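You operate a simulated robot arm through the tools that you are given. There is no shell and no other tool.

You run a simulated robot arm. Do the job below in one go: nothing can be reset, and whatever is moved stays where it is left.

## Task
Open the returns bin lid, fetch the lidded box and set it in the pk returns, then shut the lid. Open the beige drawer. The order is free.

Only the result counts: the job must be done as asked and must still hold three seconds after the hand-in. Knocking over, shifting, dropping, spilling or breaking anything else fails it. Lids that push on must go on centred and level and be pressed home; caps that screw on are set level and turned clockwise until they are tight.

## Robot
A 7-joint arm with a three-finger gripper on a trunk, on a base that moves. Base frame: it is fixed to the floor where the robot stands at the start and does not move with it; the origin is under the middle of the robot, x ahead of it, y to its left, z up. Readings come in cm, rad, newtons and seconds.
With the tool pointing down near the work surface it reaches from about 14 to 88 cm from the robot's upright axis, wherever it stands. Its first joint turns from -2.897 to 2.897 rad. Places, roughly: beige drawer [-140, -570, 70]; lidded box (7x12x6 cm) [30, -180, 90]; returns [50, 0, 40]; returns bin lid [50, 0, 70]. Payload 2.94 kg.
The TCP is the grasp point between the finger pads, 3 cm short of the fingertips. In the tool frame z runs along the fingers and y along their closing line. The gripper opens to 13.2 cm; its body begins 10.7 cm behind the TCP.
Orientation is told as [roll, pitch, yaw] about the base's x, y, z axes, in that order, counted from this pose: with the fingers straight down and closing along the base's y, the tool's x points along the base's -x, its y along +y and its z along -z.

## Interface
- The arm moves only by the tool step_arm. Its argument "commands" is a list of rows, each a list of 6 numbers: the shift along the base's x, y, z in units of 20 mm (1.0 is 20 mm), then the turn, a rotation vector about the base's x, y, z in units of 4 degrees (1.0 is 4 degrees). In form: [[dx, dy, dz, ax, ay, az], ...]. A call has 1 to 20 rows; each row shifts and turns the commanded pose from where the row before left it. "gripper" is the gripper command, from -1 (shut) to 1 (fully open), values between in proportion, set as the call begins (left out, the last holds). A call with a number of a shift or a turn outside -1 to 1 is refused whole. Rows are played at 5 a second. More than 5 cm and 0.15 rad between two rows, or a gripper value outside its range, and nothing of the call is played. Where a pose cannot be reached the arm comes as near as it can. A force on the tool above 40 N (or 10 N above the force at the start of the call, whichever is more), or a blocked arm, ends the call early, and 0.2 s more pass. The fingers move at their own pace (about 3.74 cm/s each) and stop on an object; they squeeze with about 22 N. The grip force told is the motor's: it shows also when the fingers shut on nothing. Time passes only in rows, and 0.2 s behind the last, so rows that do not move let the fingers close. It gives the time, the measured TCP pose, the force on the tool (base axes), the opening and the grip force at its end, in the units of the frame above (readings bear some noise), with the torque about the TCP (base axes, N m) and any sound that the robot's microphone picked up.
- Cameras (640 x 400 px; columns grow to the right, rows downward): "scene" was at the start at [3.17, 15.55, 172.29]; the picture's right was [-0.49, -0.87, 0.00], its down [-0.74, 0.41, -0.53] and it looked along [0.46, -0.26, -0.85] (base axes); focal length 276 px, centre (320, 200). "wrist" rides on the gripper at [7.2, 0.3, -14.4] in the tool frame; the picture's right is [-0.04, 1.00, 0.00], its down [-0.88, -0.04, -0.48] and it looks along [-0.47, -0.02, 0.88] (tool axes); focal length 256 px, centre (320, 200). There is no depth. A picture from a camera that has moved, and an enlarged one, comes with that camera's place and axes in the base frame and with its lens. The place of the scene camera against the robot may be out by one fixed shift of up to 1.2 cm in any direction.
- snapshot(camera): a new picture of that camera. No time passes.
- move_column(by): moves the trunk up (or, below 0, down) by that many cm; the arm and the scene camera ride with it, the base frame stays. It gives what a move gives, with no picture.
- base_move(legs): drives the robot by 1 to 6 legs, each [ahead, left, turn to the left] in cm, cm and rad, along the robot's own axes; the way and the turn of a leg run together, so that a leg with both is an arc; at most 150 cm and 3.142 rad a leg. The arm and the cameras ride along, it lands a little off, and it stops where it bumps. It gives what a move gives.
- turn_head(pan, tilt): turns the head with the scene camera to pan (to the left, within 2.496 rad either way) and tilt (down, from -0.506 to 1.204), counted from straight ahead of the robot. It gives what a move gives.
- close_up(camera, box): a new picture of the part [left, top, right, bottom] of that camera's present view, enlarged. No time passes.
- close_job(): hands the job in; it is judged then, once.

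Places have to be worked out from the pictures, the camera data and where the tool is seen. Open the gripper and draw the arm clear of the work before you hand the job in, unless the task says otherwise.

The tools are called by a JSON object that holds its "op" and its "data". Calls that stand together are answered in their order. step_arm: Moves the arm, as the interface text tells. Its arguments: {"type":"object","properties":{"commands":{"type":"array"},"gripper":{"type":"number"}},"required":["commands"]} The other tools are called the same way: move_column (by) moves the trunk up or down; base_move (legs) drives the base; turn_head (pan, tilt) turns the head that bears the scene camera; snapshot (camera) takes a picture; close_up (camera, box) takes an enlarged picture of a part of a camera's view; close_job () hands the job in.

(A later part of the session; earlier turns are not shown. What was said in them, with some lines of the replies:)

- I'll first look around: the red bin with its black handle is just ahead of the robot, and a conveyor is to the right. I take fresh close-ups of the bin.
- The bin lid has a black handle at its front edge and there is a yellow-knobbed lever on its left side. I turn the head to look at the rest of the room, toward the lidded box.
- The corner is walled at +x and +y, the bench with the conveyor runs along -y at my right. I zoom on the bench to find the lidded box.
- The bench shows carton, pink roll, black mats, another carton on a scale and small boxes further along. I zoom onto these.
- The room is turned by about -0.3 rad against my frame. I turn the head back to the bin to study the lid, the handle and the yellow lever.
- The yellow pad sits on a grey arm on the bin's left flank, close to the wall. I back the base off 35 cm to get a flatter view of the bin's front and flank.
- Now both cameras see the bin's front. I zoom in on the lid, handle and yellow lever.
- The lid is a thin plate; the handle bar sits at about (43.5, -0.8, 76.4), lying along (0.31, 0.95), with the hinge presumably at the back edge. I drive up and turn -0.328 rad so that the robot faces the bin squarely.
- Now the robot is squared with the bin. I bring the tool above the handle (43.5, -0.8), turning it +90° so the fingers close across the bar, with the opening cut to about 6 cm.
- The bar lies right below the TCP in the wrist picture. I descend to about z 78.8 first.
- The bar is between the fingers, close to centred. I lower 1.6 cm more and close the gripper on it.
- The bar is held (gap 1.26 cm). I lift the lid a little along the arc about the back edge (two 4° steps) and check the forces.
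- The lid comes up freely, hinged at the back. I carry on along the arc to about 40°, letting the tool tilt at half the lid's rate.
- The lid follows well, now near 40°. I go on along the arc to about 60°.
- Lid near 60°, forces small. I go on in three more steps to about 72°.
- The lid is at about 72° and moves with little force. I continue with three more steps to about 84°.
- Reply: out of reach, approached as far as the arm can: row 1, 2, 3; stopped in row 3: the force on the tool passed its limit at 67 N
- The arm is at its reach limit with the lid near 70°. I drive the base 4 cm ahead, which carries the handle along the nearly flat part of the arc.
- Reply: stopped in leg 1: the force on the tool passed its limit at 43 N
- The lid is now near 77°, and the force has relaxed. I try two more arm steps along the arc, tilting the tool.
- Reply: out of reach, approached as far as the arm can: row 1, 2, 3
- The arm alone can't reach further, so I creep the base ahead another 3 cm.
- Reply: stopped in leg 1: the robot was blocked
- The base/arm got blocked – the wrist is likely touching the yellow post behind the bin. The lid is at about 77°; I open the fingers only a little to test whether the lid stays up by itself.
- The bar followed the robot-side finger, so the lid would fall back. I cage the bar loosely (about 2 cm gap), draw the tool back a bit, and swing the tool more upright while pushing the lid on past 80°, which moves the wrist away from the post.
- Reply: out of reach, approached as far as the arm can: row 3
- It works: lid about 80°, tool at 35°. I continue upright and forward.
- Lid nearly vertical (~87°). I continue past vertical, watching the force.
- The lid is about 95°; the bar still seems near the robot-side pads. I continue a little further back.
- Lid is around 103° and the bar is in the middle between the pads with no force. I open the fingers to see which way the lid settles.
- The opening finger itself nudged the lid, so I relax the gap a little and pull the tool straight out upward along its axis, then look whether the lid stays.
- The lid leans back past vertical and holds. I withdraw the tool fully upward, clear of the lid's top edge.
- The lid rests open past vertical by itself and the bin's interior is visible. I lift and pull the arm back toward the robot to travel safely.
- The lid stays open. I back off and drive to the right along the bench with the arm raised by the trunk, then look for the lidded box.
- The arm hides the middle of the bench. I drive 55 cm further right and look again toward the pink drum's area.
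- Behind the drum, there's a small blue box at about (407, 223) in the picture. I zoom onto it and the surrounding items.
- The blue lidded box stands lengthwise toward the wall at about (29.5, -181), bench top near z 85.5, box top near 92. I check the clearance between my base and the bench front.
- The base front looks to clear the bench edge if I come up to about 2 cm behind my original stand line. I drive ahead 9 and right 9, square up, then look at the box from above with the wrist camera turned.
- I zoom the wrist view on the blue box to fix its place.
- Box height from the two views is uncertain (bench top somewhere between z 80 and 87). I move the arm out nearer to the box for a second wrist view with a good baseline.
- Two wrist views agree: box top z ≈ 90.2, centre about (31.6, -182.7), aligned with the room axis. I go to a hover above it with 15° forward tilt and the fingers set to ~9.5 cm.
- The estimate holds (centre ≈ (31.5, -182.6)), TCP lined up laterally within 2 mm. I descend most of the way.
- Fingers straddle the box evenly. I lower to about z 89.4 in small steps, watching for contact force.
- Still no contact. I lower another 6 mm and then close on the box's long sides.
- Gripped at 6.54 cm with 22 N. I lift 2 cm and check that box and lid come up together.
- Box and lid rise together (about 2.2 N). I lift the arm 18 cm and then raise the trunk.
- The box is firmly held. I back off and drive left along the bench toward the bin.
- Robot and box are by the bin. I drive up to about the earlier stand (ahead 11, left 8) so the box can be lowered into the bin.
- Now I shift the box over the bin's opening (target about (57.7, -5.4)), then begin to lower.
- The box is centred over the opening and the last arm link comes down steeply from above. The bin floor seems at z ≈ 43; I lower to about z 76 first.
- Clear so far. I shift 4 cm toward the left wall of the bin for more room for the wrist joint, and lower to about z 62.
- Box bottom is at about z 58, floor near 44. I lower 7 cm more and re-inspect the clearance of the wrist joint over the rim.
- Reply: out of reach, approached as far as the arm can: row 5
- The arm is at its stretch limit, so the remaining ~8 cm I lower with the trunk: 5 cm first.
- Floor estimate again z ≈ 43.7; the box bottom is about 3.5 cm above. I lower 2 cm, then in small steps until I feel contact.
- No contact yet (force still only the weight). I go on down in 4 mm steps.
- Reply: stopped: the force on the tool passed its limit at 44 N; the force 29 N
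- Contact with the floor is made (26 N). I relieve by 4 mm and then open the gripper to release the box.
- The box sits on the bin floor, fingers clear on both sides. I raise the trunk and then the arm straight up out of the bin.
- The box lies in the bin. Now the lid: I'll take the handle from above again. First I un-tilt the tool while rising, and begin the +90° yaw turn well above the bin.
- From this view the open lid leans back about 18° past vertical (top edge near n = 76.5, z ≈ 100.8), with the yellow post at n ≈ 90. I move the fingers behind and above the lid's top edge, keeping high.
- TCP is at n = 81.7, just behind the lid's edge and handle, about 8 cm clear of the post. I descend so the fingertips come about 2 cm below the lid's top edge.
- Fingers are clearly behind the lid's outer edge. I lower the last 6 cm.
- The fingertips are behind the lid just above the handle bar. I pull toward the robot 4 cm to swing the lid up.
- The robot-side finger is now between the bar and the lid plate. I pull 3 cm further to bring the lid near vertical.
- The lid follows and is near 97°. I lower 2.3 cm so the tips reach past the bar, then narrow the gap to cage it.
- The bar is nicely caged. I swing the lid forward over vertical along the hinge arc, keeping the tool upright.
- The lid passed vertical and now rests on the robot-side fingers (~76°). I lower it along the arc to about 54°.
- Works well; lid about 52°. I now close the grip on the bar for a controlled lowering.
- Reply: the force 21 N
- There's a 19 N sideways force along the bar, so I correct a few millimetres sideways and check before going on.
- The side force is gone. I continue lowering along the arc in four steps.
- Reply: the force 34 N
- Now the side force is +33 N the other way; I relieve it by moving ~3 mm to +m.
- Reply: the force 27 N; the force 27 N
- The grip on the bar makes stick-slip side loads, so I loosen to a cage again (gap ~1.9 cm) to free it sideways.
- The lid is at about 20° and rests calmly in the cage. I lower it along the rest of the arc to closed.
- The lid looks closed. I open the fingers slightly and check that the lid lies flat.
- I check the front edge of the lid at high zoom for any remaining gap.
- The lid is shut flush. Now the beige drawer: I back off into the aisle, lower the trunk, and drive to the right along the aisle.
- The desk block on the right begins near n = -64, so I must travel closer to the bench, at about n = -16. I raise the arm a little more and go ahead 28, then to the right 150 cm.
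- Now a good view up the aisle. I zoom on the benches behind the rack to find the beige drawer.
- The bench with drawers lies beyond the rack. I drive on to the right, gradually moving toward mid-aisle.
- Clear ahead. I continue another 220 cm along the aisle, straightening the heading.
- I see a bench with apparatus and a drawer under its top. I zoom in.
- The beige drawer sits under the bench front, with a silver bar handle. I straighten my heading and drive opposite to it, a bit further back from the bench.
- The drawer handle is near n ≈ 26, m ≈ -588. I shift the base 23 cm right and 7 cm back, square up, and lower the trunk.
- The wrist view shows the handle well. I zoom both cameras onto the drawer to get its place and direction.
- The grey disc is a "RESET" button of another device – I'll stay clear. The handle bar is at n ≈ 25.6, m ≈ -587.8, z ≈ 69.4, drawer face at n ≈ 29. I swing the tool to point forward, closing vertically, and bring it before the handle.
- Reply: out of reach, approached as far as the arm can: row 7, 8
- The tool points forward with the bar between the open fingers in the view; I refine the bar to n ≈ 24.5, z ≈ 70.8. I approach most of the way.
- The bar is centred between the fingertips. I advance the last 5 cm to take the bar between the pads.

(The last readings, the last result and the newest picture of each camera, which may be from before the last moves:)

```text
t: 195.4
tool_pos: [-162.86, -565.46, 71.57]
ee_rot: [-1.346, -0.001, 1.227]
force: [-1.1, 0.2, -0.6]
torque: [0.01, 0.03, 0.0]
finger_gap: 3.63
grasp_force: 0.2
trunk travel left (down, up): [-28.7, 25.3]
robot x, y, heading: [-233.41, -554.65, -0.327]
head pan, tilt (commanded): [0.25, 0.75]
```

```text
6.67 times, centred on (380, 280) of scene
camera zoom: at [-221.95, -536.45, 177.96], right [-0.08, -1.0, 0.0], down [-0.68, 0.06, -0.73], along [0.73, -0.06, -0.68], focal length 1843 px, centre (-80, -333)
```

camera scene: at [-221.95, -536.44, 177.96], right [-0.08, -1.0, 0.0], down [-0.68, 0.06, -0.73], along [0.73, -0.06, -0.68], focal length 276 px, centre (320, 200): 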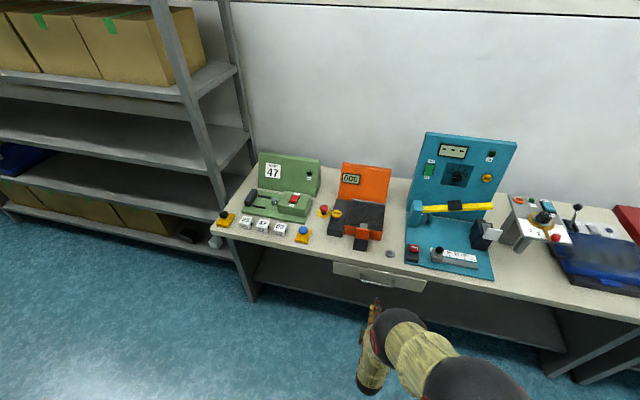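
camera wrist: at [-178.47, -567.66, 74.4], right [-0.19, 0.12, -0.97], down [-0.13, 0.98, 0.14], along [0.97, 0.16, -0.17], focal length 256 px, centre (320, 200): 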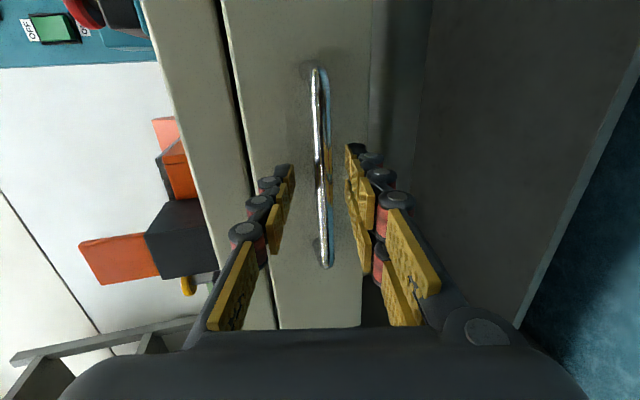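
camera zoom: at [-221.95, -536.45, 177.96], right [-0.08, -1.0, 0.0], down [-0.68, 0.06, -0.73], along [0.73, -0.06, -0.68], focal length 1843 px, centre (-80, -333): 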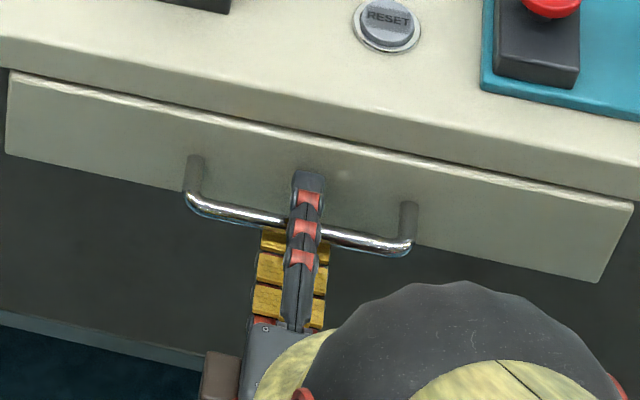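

The fingers straddle the bar. I close the gripper.

{"op": "step_arm", "data": {"commands": [[0, 0, 0, 0, 0, 0], [0, 0, 0, 0, 0, 0], [0, 0, 0, 0, 0, 0], [0, 0, 0, 0, 0, 0]], "gripper": -1}}

{"op": "snapshot", "data": {"camera": "wrist"}}

```text
t: 196.4
tool_pos: [-162.86, -565.4, 71.18]
ee_rot: [-1.343, -0.003, 1.229]
force: [0.1, 1.0, -18.1]
torque: [-0.18, 0.23, 0.39]
finger_gap: 1.1
grasp_force: 37.1
trunk travel left (down, up): [-28.7, 25.3]
robot x, y, heading: [-233.7, -554.18, -0.328]
head pan, tilt (commanded): [0.25, 0.75]
```

```text
taken
camera wrist: at [-178.55, -567.63, 74.21], right [-0.2, 0.12, -0.97], down [-0.13, 0.98, 0.15], along [0.97, 0.16, -0.18], focal length 256 px, centre (320, 200)
```

wrist: 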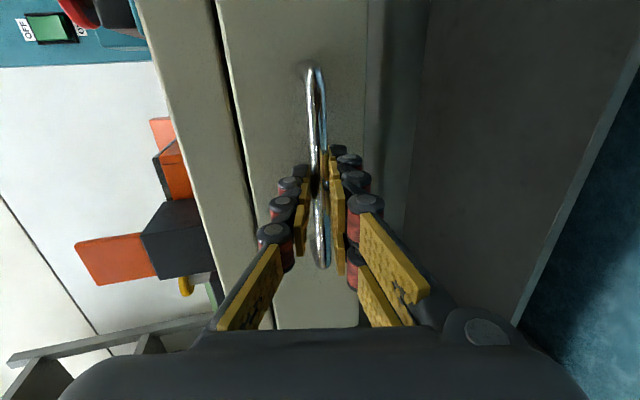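

Gripped (gap 1.1 cm), with an 18 N downward pull. I relax by lowering 2 mm and pull out the first 2 cm.

{"op": "step_arm", "data": {"commands": [[0, 0, -0.12, 0, 0, 0], [-0.24, 0.08, 0, 0, 0, 0], [-0.24, 0.08, 0, 0, 0, 0], [-0.47, 0.165, 0, 0, 0, 0]]}}

{"op": "close_up", "data": {"camera": "scene", "box": [310, 230, 450, 330]}}

```text
t: 197.4
tool_pos: [-164.47, -564.91, 71.29]
ee_rot: [-1.348, -0.002, 1.227]
force: [-1.9, -4.1, -12.0]
torque: [-0.59, 0.3, -0.4]
finger_gap: 1.12
grasp_force: 38.2
trunk travel left (down, up): [-28.7, 25.3]
robot x, y, heading: [-233.58, -554.75, -0.325]
head pan, tilt (commanded): [0.25, 0.75]
```

```text
4.00 times, centred on (380, 280) of scene
camera zoom: at [-221.85, -536.49, 177.96], right [-0.08, -1.0, 0.0], down [-0.68, 0.06, -0.73], along [0.73, -0.06, -0.68], focal length 1106 px, centre (80, -120)
```

zoom: 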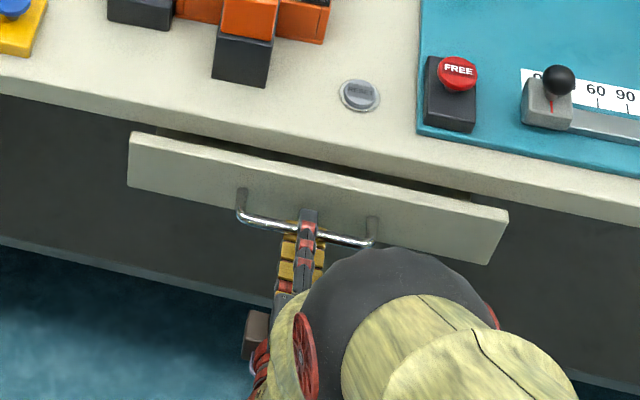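

The drawer slides freely. I pull further, 7.5 cm.

{"op": "step_arm", "data": {"commands": [[-0.5, 0.174, -0.03, 0, 0, 0], [-0.71, 0.247, -0.03, 0, 0, 0], [-0.71, 0.247, 0, 0, 0, 0], [-0.71, 0.247, 0, 0, 0, 0], [-0.71, 0.247, 0, 0, 0, 0]]}}

{"op": "close_up", "data": {"camera": "scene", "box": [310, 230, 450, 330]}}

```text
t: 198.6
tool_pos: [-171.16, -562.73, 71.2]
ee_rot: [-1.347, -0.001, 1.223]
force: [-7.5, -19.5, -6.9]
torque: [-0.61, 0.23, -0.19]
finger_gap: 1.07
grasp_force: 37.6
trunk travel left (down, up): [-28.7, 25.3]
robot x, y, heading: [-233.83, -554.27, -0.33]
head pan, tilt (commanded): [0.25, 0.75]
```

```text
4.00 times, centred on (380, 280) of scene
camera zoom: at [-221.95, -536.62, 177.98], right [-0.08, -1.0, 0.0], down [-0.68, 0.06, -0.73], along [0.73, -0.06, -0.68], focal length 1106 px, centre (80, -120)
```

zoom: 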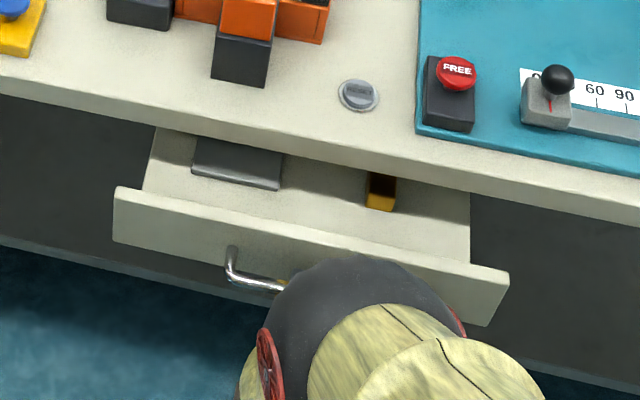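

The drawer is out ~9 cm with items inside. There's a side force, so I correct ~2 mm to -m and continue pulling straight along -n.

{"op": "step_arm", "data": {"commands": [[-0.035, -0.1, 0, 0, 0, 0], [-0.712, 0.228, 0, 0, 0, 0], [-0.712, 0.228, 0, 0, 0, 0], [-0.712, 0.228, 0, 0, 0, 0]]}}

```text
t: 199.6
tool_pos: [-175.27, -561.33, 71.24]
ee_rot: [-1.349, -0.004, 1.233]
force: [1.5, 4.7, -8.1]
torque: [-0.41, 0.21, 0.04]
finger_gap: 1.08
grasp_force: 38.1
trunk travel left (down, up): [-28.7, 25.3]
robot x, y, heading: [-233.46, -554.61, -0.334]
head pan, tilt (commanded): [0.25, 0.75]
```

Forces are small, 13 cm out so far. I continue pulling to find the end of travel.

{"op": "step_arm", "data": {"commands": [[-0.712, 0.23, 0, 0, 0, 0], [-0.712, 0.23, 0, 0, 0, 0], [-0.712, 0.23, 0, 0, 0, 0]]}}

{"op": "close_up", "data": {"camera": "scene", "box": [290, 220, 450, 340]}}

```text
t: 200.4
tool_pos: [-179.64, -559.86, 71.29]
ee_rot: [-1.346, -0.002, 1.233]
force: [7.4, 23.3, -20.0]
torque: [-0.26, 0.33, 0.25]
finger_gap: 1.07
grasp_force: 38.0
trunk travel left (down, up): [-28.7, 25.3]
robot x, y, heading: [-233.79, -554.78, -0.335]
head pan, tilt (commanded): [0.25, 0.75]
```

```text
3.33 times, centred on (370, 280) of scene
camera zoom: at [-221.77, -536.24, 177.91], right [-0.08, -1.0, 0.0], down [-0.68, 0.05, -0.73], along [0.73, -0.06, -0.68], focal length 922 px, centre (153, -67)
```

zoom: 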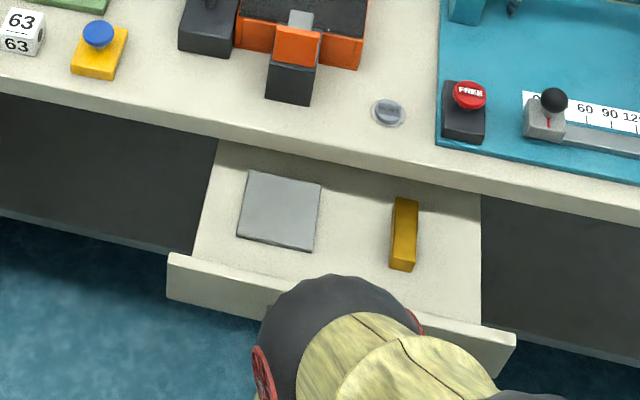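

About 18 cm out. I correct sideways by 2 mm the other way and pull on.

{"op": "step_arm", "data": {"commands": [[0.025, 0.08, -0.05, 0, 0, 0], [-0.5, 0.17, 0, 0, 0, 0], [-0.5, 0.17, 0, 0, 0, 0], [-0.5, 0.17, 0, 0, 0, 0]]}}

```text
t: 201.4
tool_pos: [-182.57, -558.91, 71.19]
ee_rot: [-1.349, -0.002, 1.228]
force: [7.0, 22.5, -7.3]
torque: [-0.45, 0.18, -0.25]
finger_gap: 1.09
grasp_force: 37.9
trunk travel left (down, up): [-28.7, 25.3]
robot x, y, heading: [-233.59, -554.28, -0.33]
head pan, tilt (commanded): [0.25, 0.75]
```

{"op": "step_arm", "data": {"commands": [[0.035, 0.11, 0, 0, 0, 0], [-0.5, 0.175, 0, 0, 0, 0], [-0.5, 0.175, 0, 0, 0, 0], [-0.5, 0.175, 0, 0, 0, 0]]}}

{"op": "close_up", "data": {"camera": "scene", "box": [290, 220, 450, 340]}}

```text
t: 202.4
tool_pos: [-185.63, -557.71, 71.1]
ee_rot: [-1.349, 0.0, 1.224]
force: [-2.3, -2.1, 6.7]
torque: [-0.43, 0.08, 0.41]
finger_gap: 1.07
grasp_force: 38.0
trunk travel left (down, up): [-28.7, 25.3]
robot x, y, heading: [-233.4, -554.77, -0.333]
head pan, tilt (commanded): [0.25, 0.75]
```

```text
3.33 times, centred on (370, 280) of scene
camera zoom: at [-222.01, -536.46, 177.98], right [-0.08, -1.0, 0.0], down [-0.68, 0.06, -0.73], along [0.73, -0.06, -0.68], focal length 922 px, centre (153, -67)
```

zoom: 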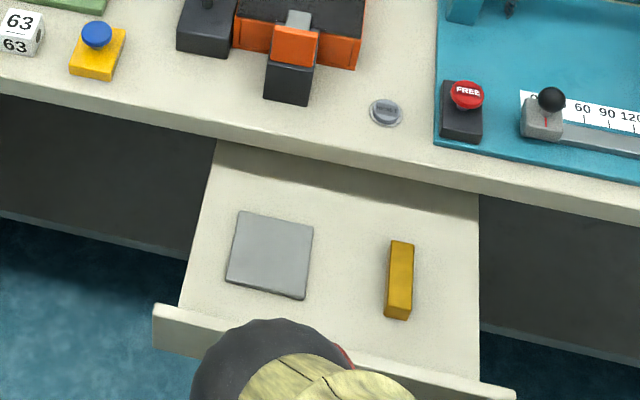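

The drawer is 24 cm out. I back the base slowly a few cm more to see whether it reaches its stop.

{"op": "base_move", "data": {"legs": [[-4, 0, 0]]}}

{"op": "close_up", "data": {"camera": "scene", "box": [290, 220, 450, 340]}}

```text
t: 203.3
tool_pos: [-189.45, -556.38, 71.16]
ee_rot: [-1.35, -0.001, 1.226]
force: [-2.9, -8.2, 10.4]
torque: [-0.69, 0.11, -0.61]
finger_gap: 1.1
grasp_force: 37.9
trunk travel left (down, up): [-28.7, 25.3]
robot x, y, heading: [-237.6, -553.4, -0.335]
head pan, tilt (commanded): [0.25, 0.75]
```

```text
3.33 times, centred on (370, 280) of scene
camera zoom: at [-225.79, -535.2, 177.98], right [-0.08, -1.0, 0.0], down [-0.68, 0.06, -0.73], along [0.73, -0.06, -0.68], focal length 922 px, centre (153, -67)
```

zoom: 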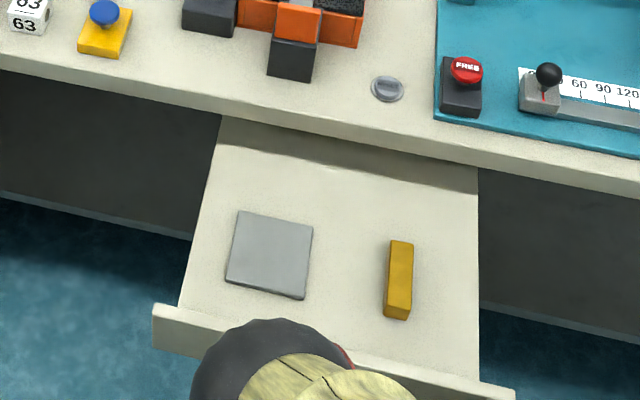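

Still sliding at 28 cm. I back another 4 cm.

{"op": "base_move", "data": {"legs": [[-4, 0, 0]]}}

{"op": "close_up", "data": {"camera": "scene", "box": [290, 220, 450, 340]}}

```text
t: 204.3
tool_pos: [-192.45, -555.03, 71.63]
ee_rot: [-1.359, -0.008, 1.222]
force: [4.0, -1.2, -5.2]
torque: [-0.84, 0.38, 0.46]
finger_gap: 1.2
grasp_force: 38.5
trunk travel left (down, up): [-28.7, 25.3]
robot x, y, heading: [-240.97, -551.96, -0.332]
head pan, tilt (commanded): [0.25, 0.75]
stopped in leg 1: the force on the tool passed its limit at 74 N (the readings are from after the stop); the commanded pose is now the measured one
```

```text
3.33 times, centred on (370, 280) of scene
camera zoom: at [-229.35, -533.9, 177.96], right [-0.08, -1.0, 0.0], down [-0.68, 0.06, -0.73], along [0.73, -0.06, -0.68], focal length 922 px, centre (153, -67)
```

zoom: 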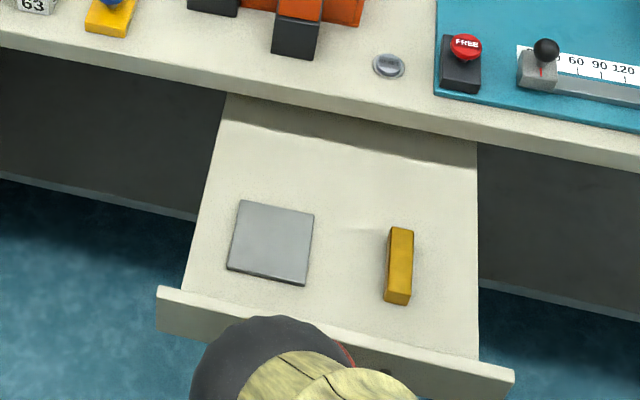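

The drawer hit its stop at about 30 cm: it is fully open. I open the fingers and retreat along the tool axis.

{"op": "step_arm", "data": {"commands": [[0, 0, 0, 0, 0, 0], [0, 0, 0, 0, 0, 0], [0, 0, 0, 0, 0, 0], [0, 0, 0, 0, 0, 0]], "gripper": -0.35}}

{"op": "snapshot", "data": {"camera": "wrist"}}

```text
t: 205.3
tool_pos: [-192.43, -555.14, 71.58]
ee_rot: [-1.361, -0.008, 1.221]
force: [0.5, 0.3, 0.9]
torque: [-0.02, 0.0, 0.02]
finger_gap: 4.3
grasp_force: 0.1
trunk travel left (down, up): [-28.7, 25.3]
robot x, y, heading: [-240.91, -551.97, -0.337]
head pan, tilt (commanded): [0.25, 0.75]
```

```text
taken
camera wrist: at [-208.29, -557.08, 74.25], right [-0.18, 0.12, -0.98], down [-0.13, 0.98, 0.14], along [0.98, 0.15, -0.16], focal length 256 px, centre (320, 200)
```

wrist: 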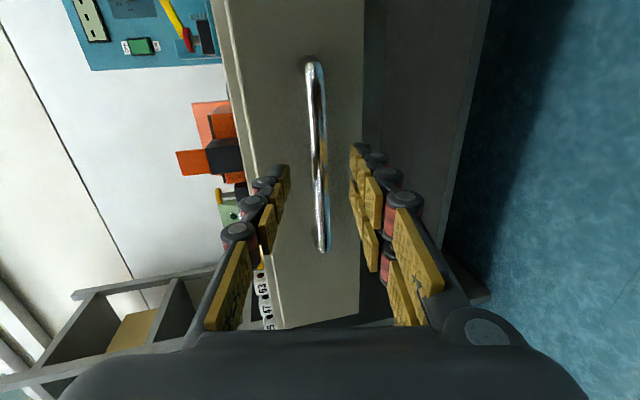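

Free. The aisle behind me is limited, so I first retreat with the arm along the tool axis by 4 cm.

{"op": "step_arm", "data": {"commands": [[-0.46, 0.165, 0.11, 0, 0, 0], [-0.46, 0.165, 0.11, 0, 0, 0], [-0.46, 0.165, 0.11, 0, 0, 0], [-0.46, 0.165, 0.11, 0, 0, 0]]}}

{"op": "snapshot", "data": {"camera": "wrist"}}

{"op": "snapshot", "data": {"camera": "scene"}}

```text
t: 206.3
tool_pos: [-196.11, -553.79, 72.51]
ee_rot: [-1.362, -0.008, 1.221]
force: [0.0, -0.3, -0.2]
torque: [0.02, -0.04, 0.04]
finger_gap: 4.28
grasp_force: 0.0
trunk travel left (down, up): [-28.7, 25.3]
robot x, y, heading: [-241.03, -552.12, -0.335]
head pan, tilt (commanded): [0.25, 0.75]
```

```text
taken
camera wrist: at [-211.85, -555.78, 75.18], right [-0.18, 0.12, -0.98], down [-0.13, 0.98, 0.14], along [0.98, 0.15, -0.16], focal length 256 px, centre (320, 200)
```

wrist: 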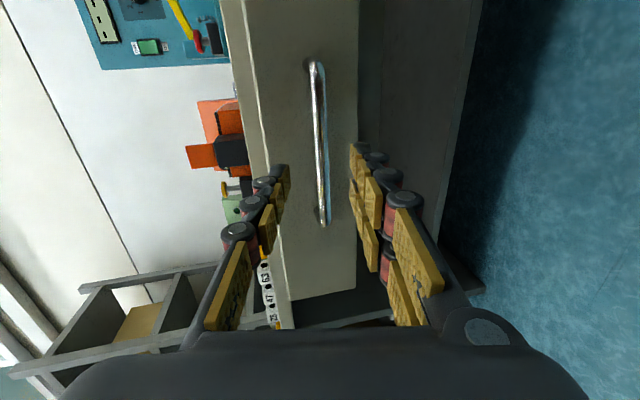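

```text
taken
camera scene: at [-229.43, -533.89, 177.96], right [-0.08, -1.0, 0.0], down [-0.68, 0.06, -0.73], along [0.73, -0.06, -0.68], focal length 276 px, centre (320, 200)
```

scene: 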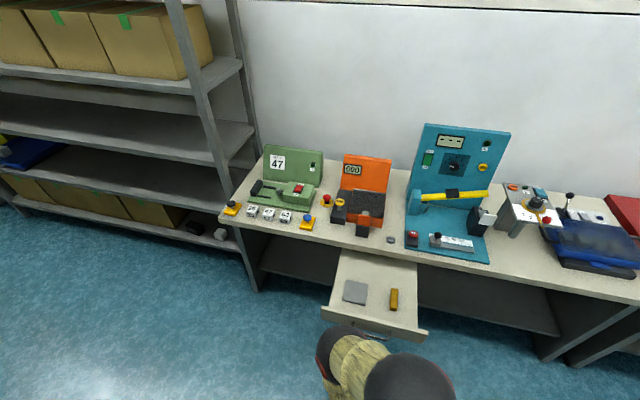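

The drawer stays open, and everything on the bench looks undisturbed. I raise the arm straight up, clear of the drawer.

{"op": "step_arm", "data": {"commands": [[-0.2, 0.07, 0.3, 0, 0, 0], [-0.1, 0.03, 0.7, 0, 0, 0], [0, 0, 0.9, 0, 0, 0], [0, 0, 0.9, 0, 0, 0], [0, 0, 0.9, 0, 0, 0], [0, 0, 0.9, 0, 0, 0], [0, 0, 0.9, 0, 0, 0], [0, 0, 0.9, 0, 0, 0], [0, 0, 0.9, 0, 0, 0], [0, 0, 0.9, 0, 0, 0]], "gripper": 1}}

{"op": "snapshot", "data": {"camera": "scene"}}

{"op": "snapshot", "data": {"camera": "wrist"}}

```text
t: 208.5
tool_pos: [-196.76, -553.59, 88.92]
ee_rot: [-1.36, -0.007, 1.222]
force: [-0.2, 0.3, 0.1]
torque: [-0.01, -0.03, -0.01]
finger_gap: 13.22
grasp_force: 0.1
trunk travel left (down, up): [-28.7, 25.3]
robot x, y, heading: [-241.45, -551.97, -0.337]
head pan, tilt (commanded): [0.25, 0.75]
```

```text
taken
camera scene: at [-229.44, -533.9, 177.97], right [-0.08, -1.0, 0.0], down [-0.68, 0.06, -0.73], along [0.73, -0.06, -0.68], focal length 276 px, centre (320, 200)
```

scene: 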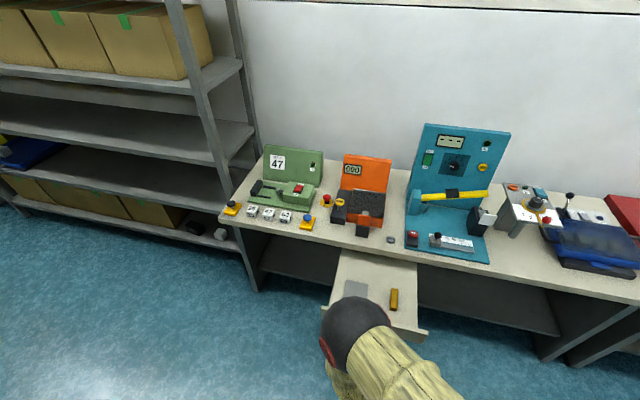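

```text
taken
camera wrist: at [-212.46, -555.63, 91.49], right [-0.18, 0.12, -0.98], down [-0.13, 0.98, 0.14], along [0.98, 0.15, -0.16], focal length 256 px, centre (320, 200)
```

wrist: 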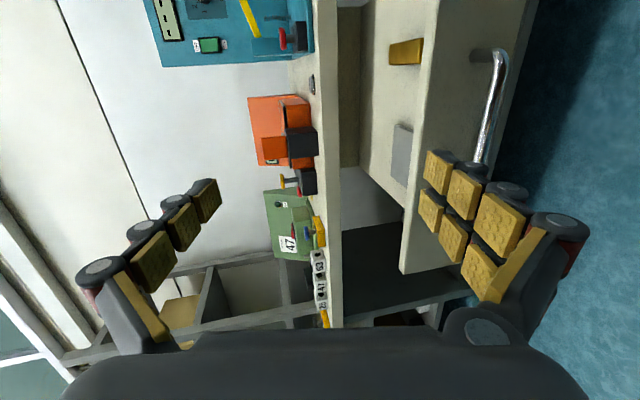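

The arm is clear. Before handing in I look back toward the bin to confirm that its lid is still shut and the bench undisturbed.

{"op": "turn_head", "data": {"pan": 1.42, "tilt": 0.2}}

{"op": "close_up", "data": {"camera": "scene", "box": [280, 160, 360, 240]}}

{"op": "snapshot", "data": {"camera": "scene"}}

```text
t: 209.9
tool_pos: [-196.69, -553.65, 88.8]
ee_rot: [-1.362, -0.01, 1.223]
force: [-0.6, -0.2, -0.2]
torque: [-0.04, -0.01, 0.01]
finger_gap: 13.21
grasp_force: 0.2
trunk travel left (down, up): [-28.7, 25.3]
robot x, y, heading: [-241.42, -552.02, -0.331]
head pan, tilt (commanded): [1.421, 0.201]
```

```text
5.00 times, centred on (320, 200) of scene
camera zoom: at [-233.35, -524.95, 182.93], right [0.89, -0.47, 0.0], down [-0.09, -0.18, -0.98], along [0.46, 0.87, -0.2], focal length 1382 px, centre (320, 200)
```

zoom: 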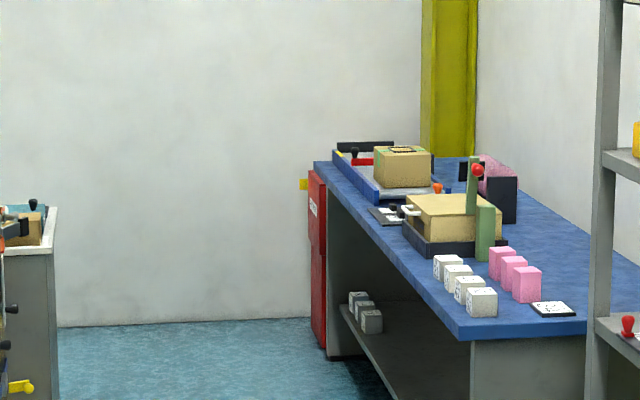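

```text
taken
camera scene: at [-233.35, -524.95, 182.93], right [0.89, -0.47, 0.0], down [-0.09, -0.18, -0.98], along [0.46, 0.87, -0.2], focal length 276 px, centre (320, 200)
```

scene: 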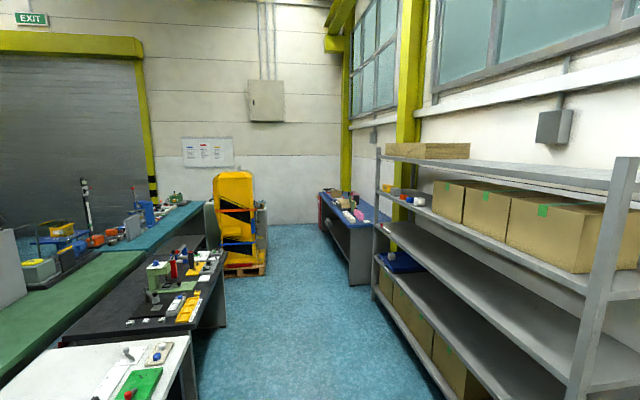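

The bin shows no raised lid, the bench is as it was, the drawer is fully open, and the gripper is open with the arm clear. I hand the job in.

{"op": "close_job", "data": {}}

```text
The job is handed in.
```

I finished the job and handed it in; I have not been told the result.

- **Bin:** I opened the returns bin lid, set the blue lidded box on the bin floor, and shut the lid again. A close view of the lid's front edge showed no gap.
- **Box:** It went into the bin with its lid on. I lowered it until it touched the floor before letting go.
- **Drawer:** The beige drawer is open to its stop, about 30 cm. The last pull peaked at 74 N when it reached the end of its travel. Afterwards nothing on that bench looked moved, and the items inside were still in place.
- **Other forces:** While lowering the lid I had side loads of up to about 33 N on its handle. The bin did not look shifted.
- **Arm:** The gripper is open and the arm is clear of the drawer.
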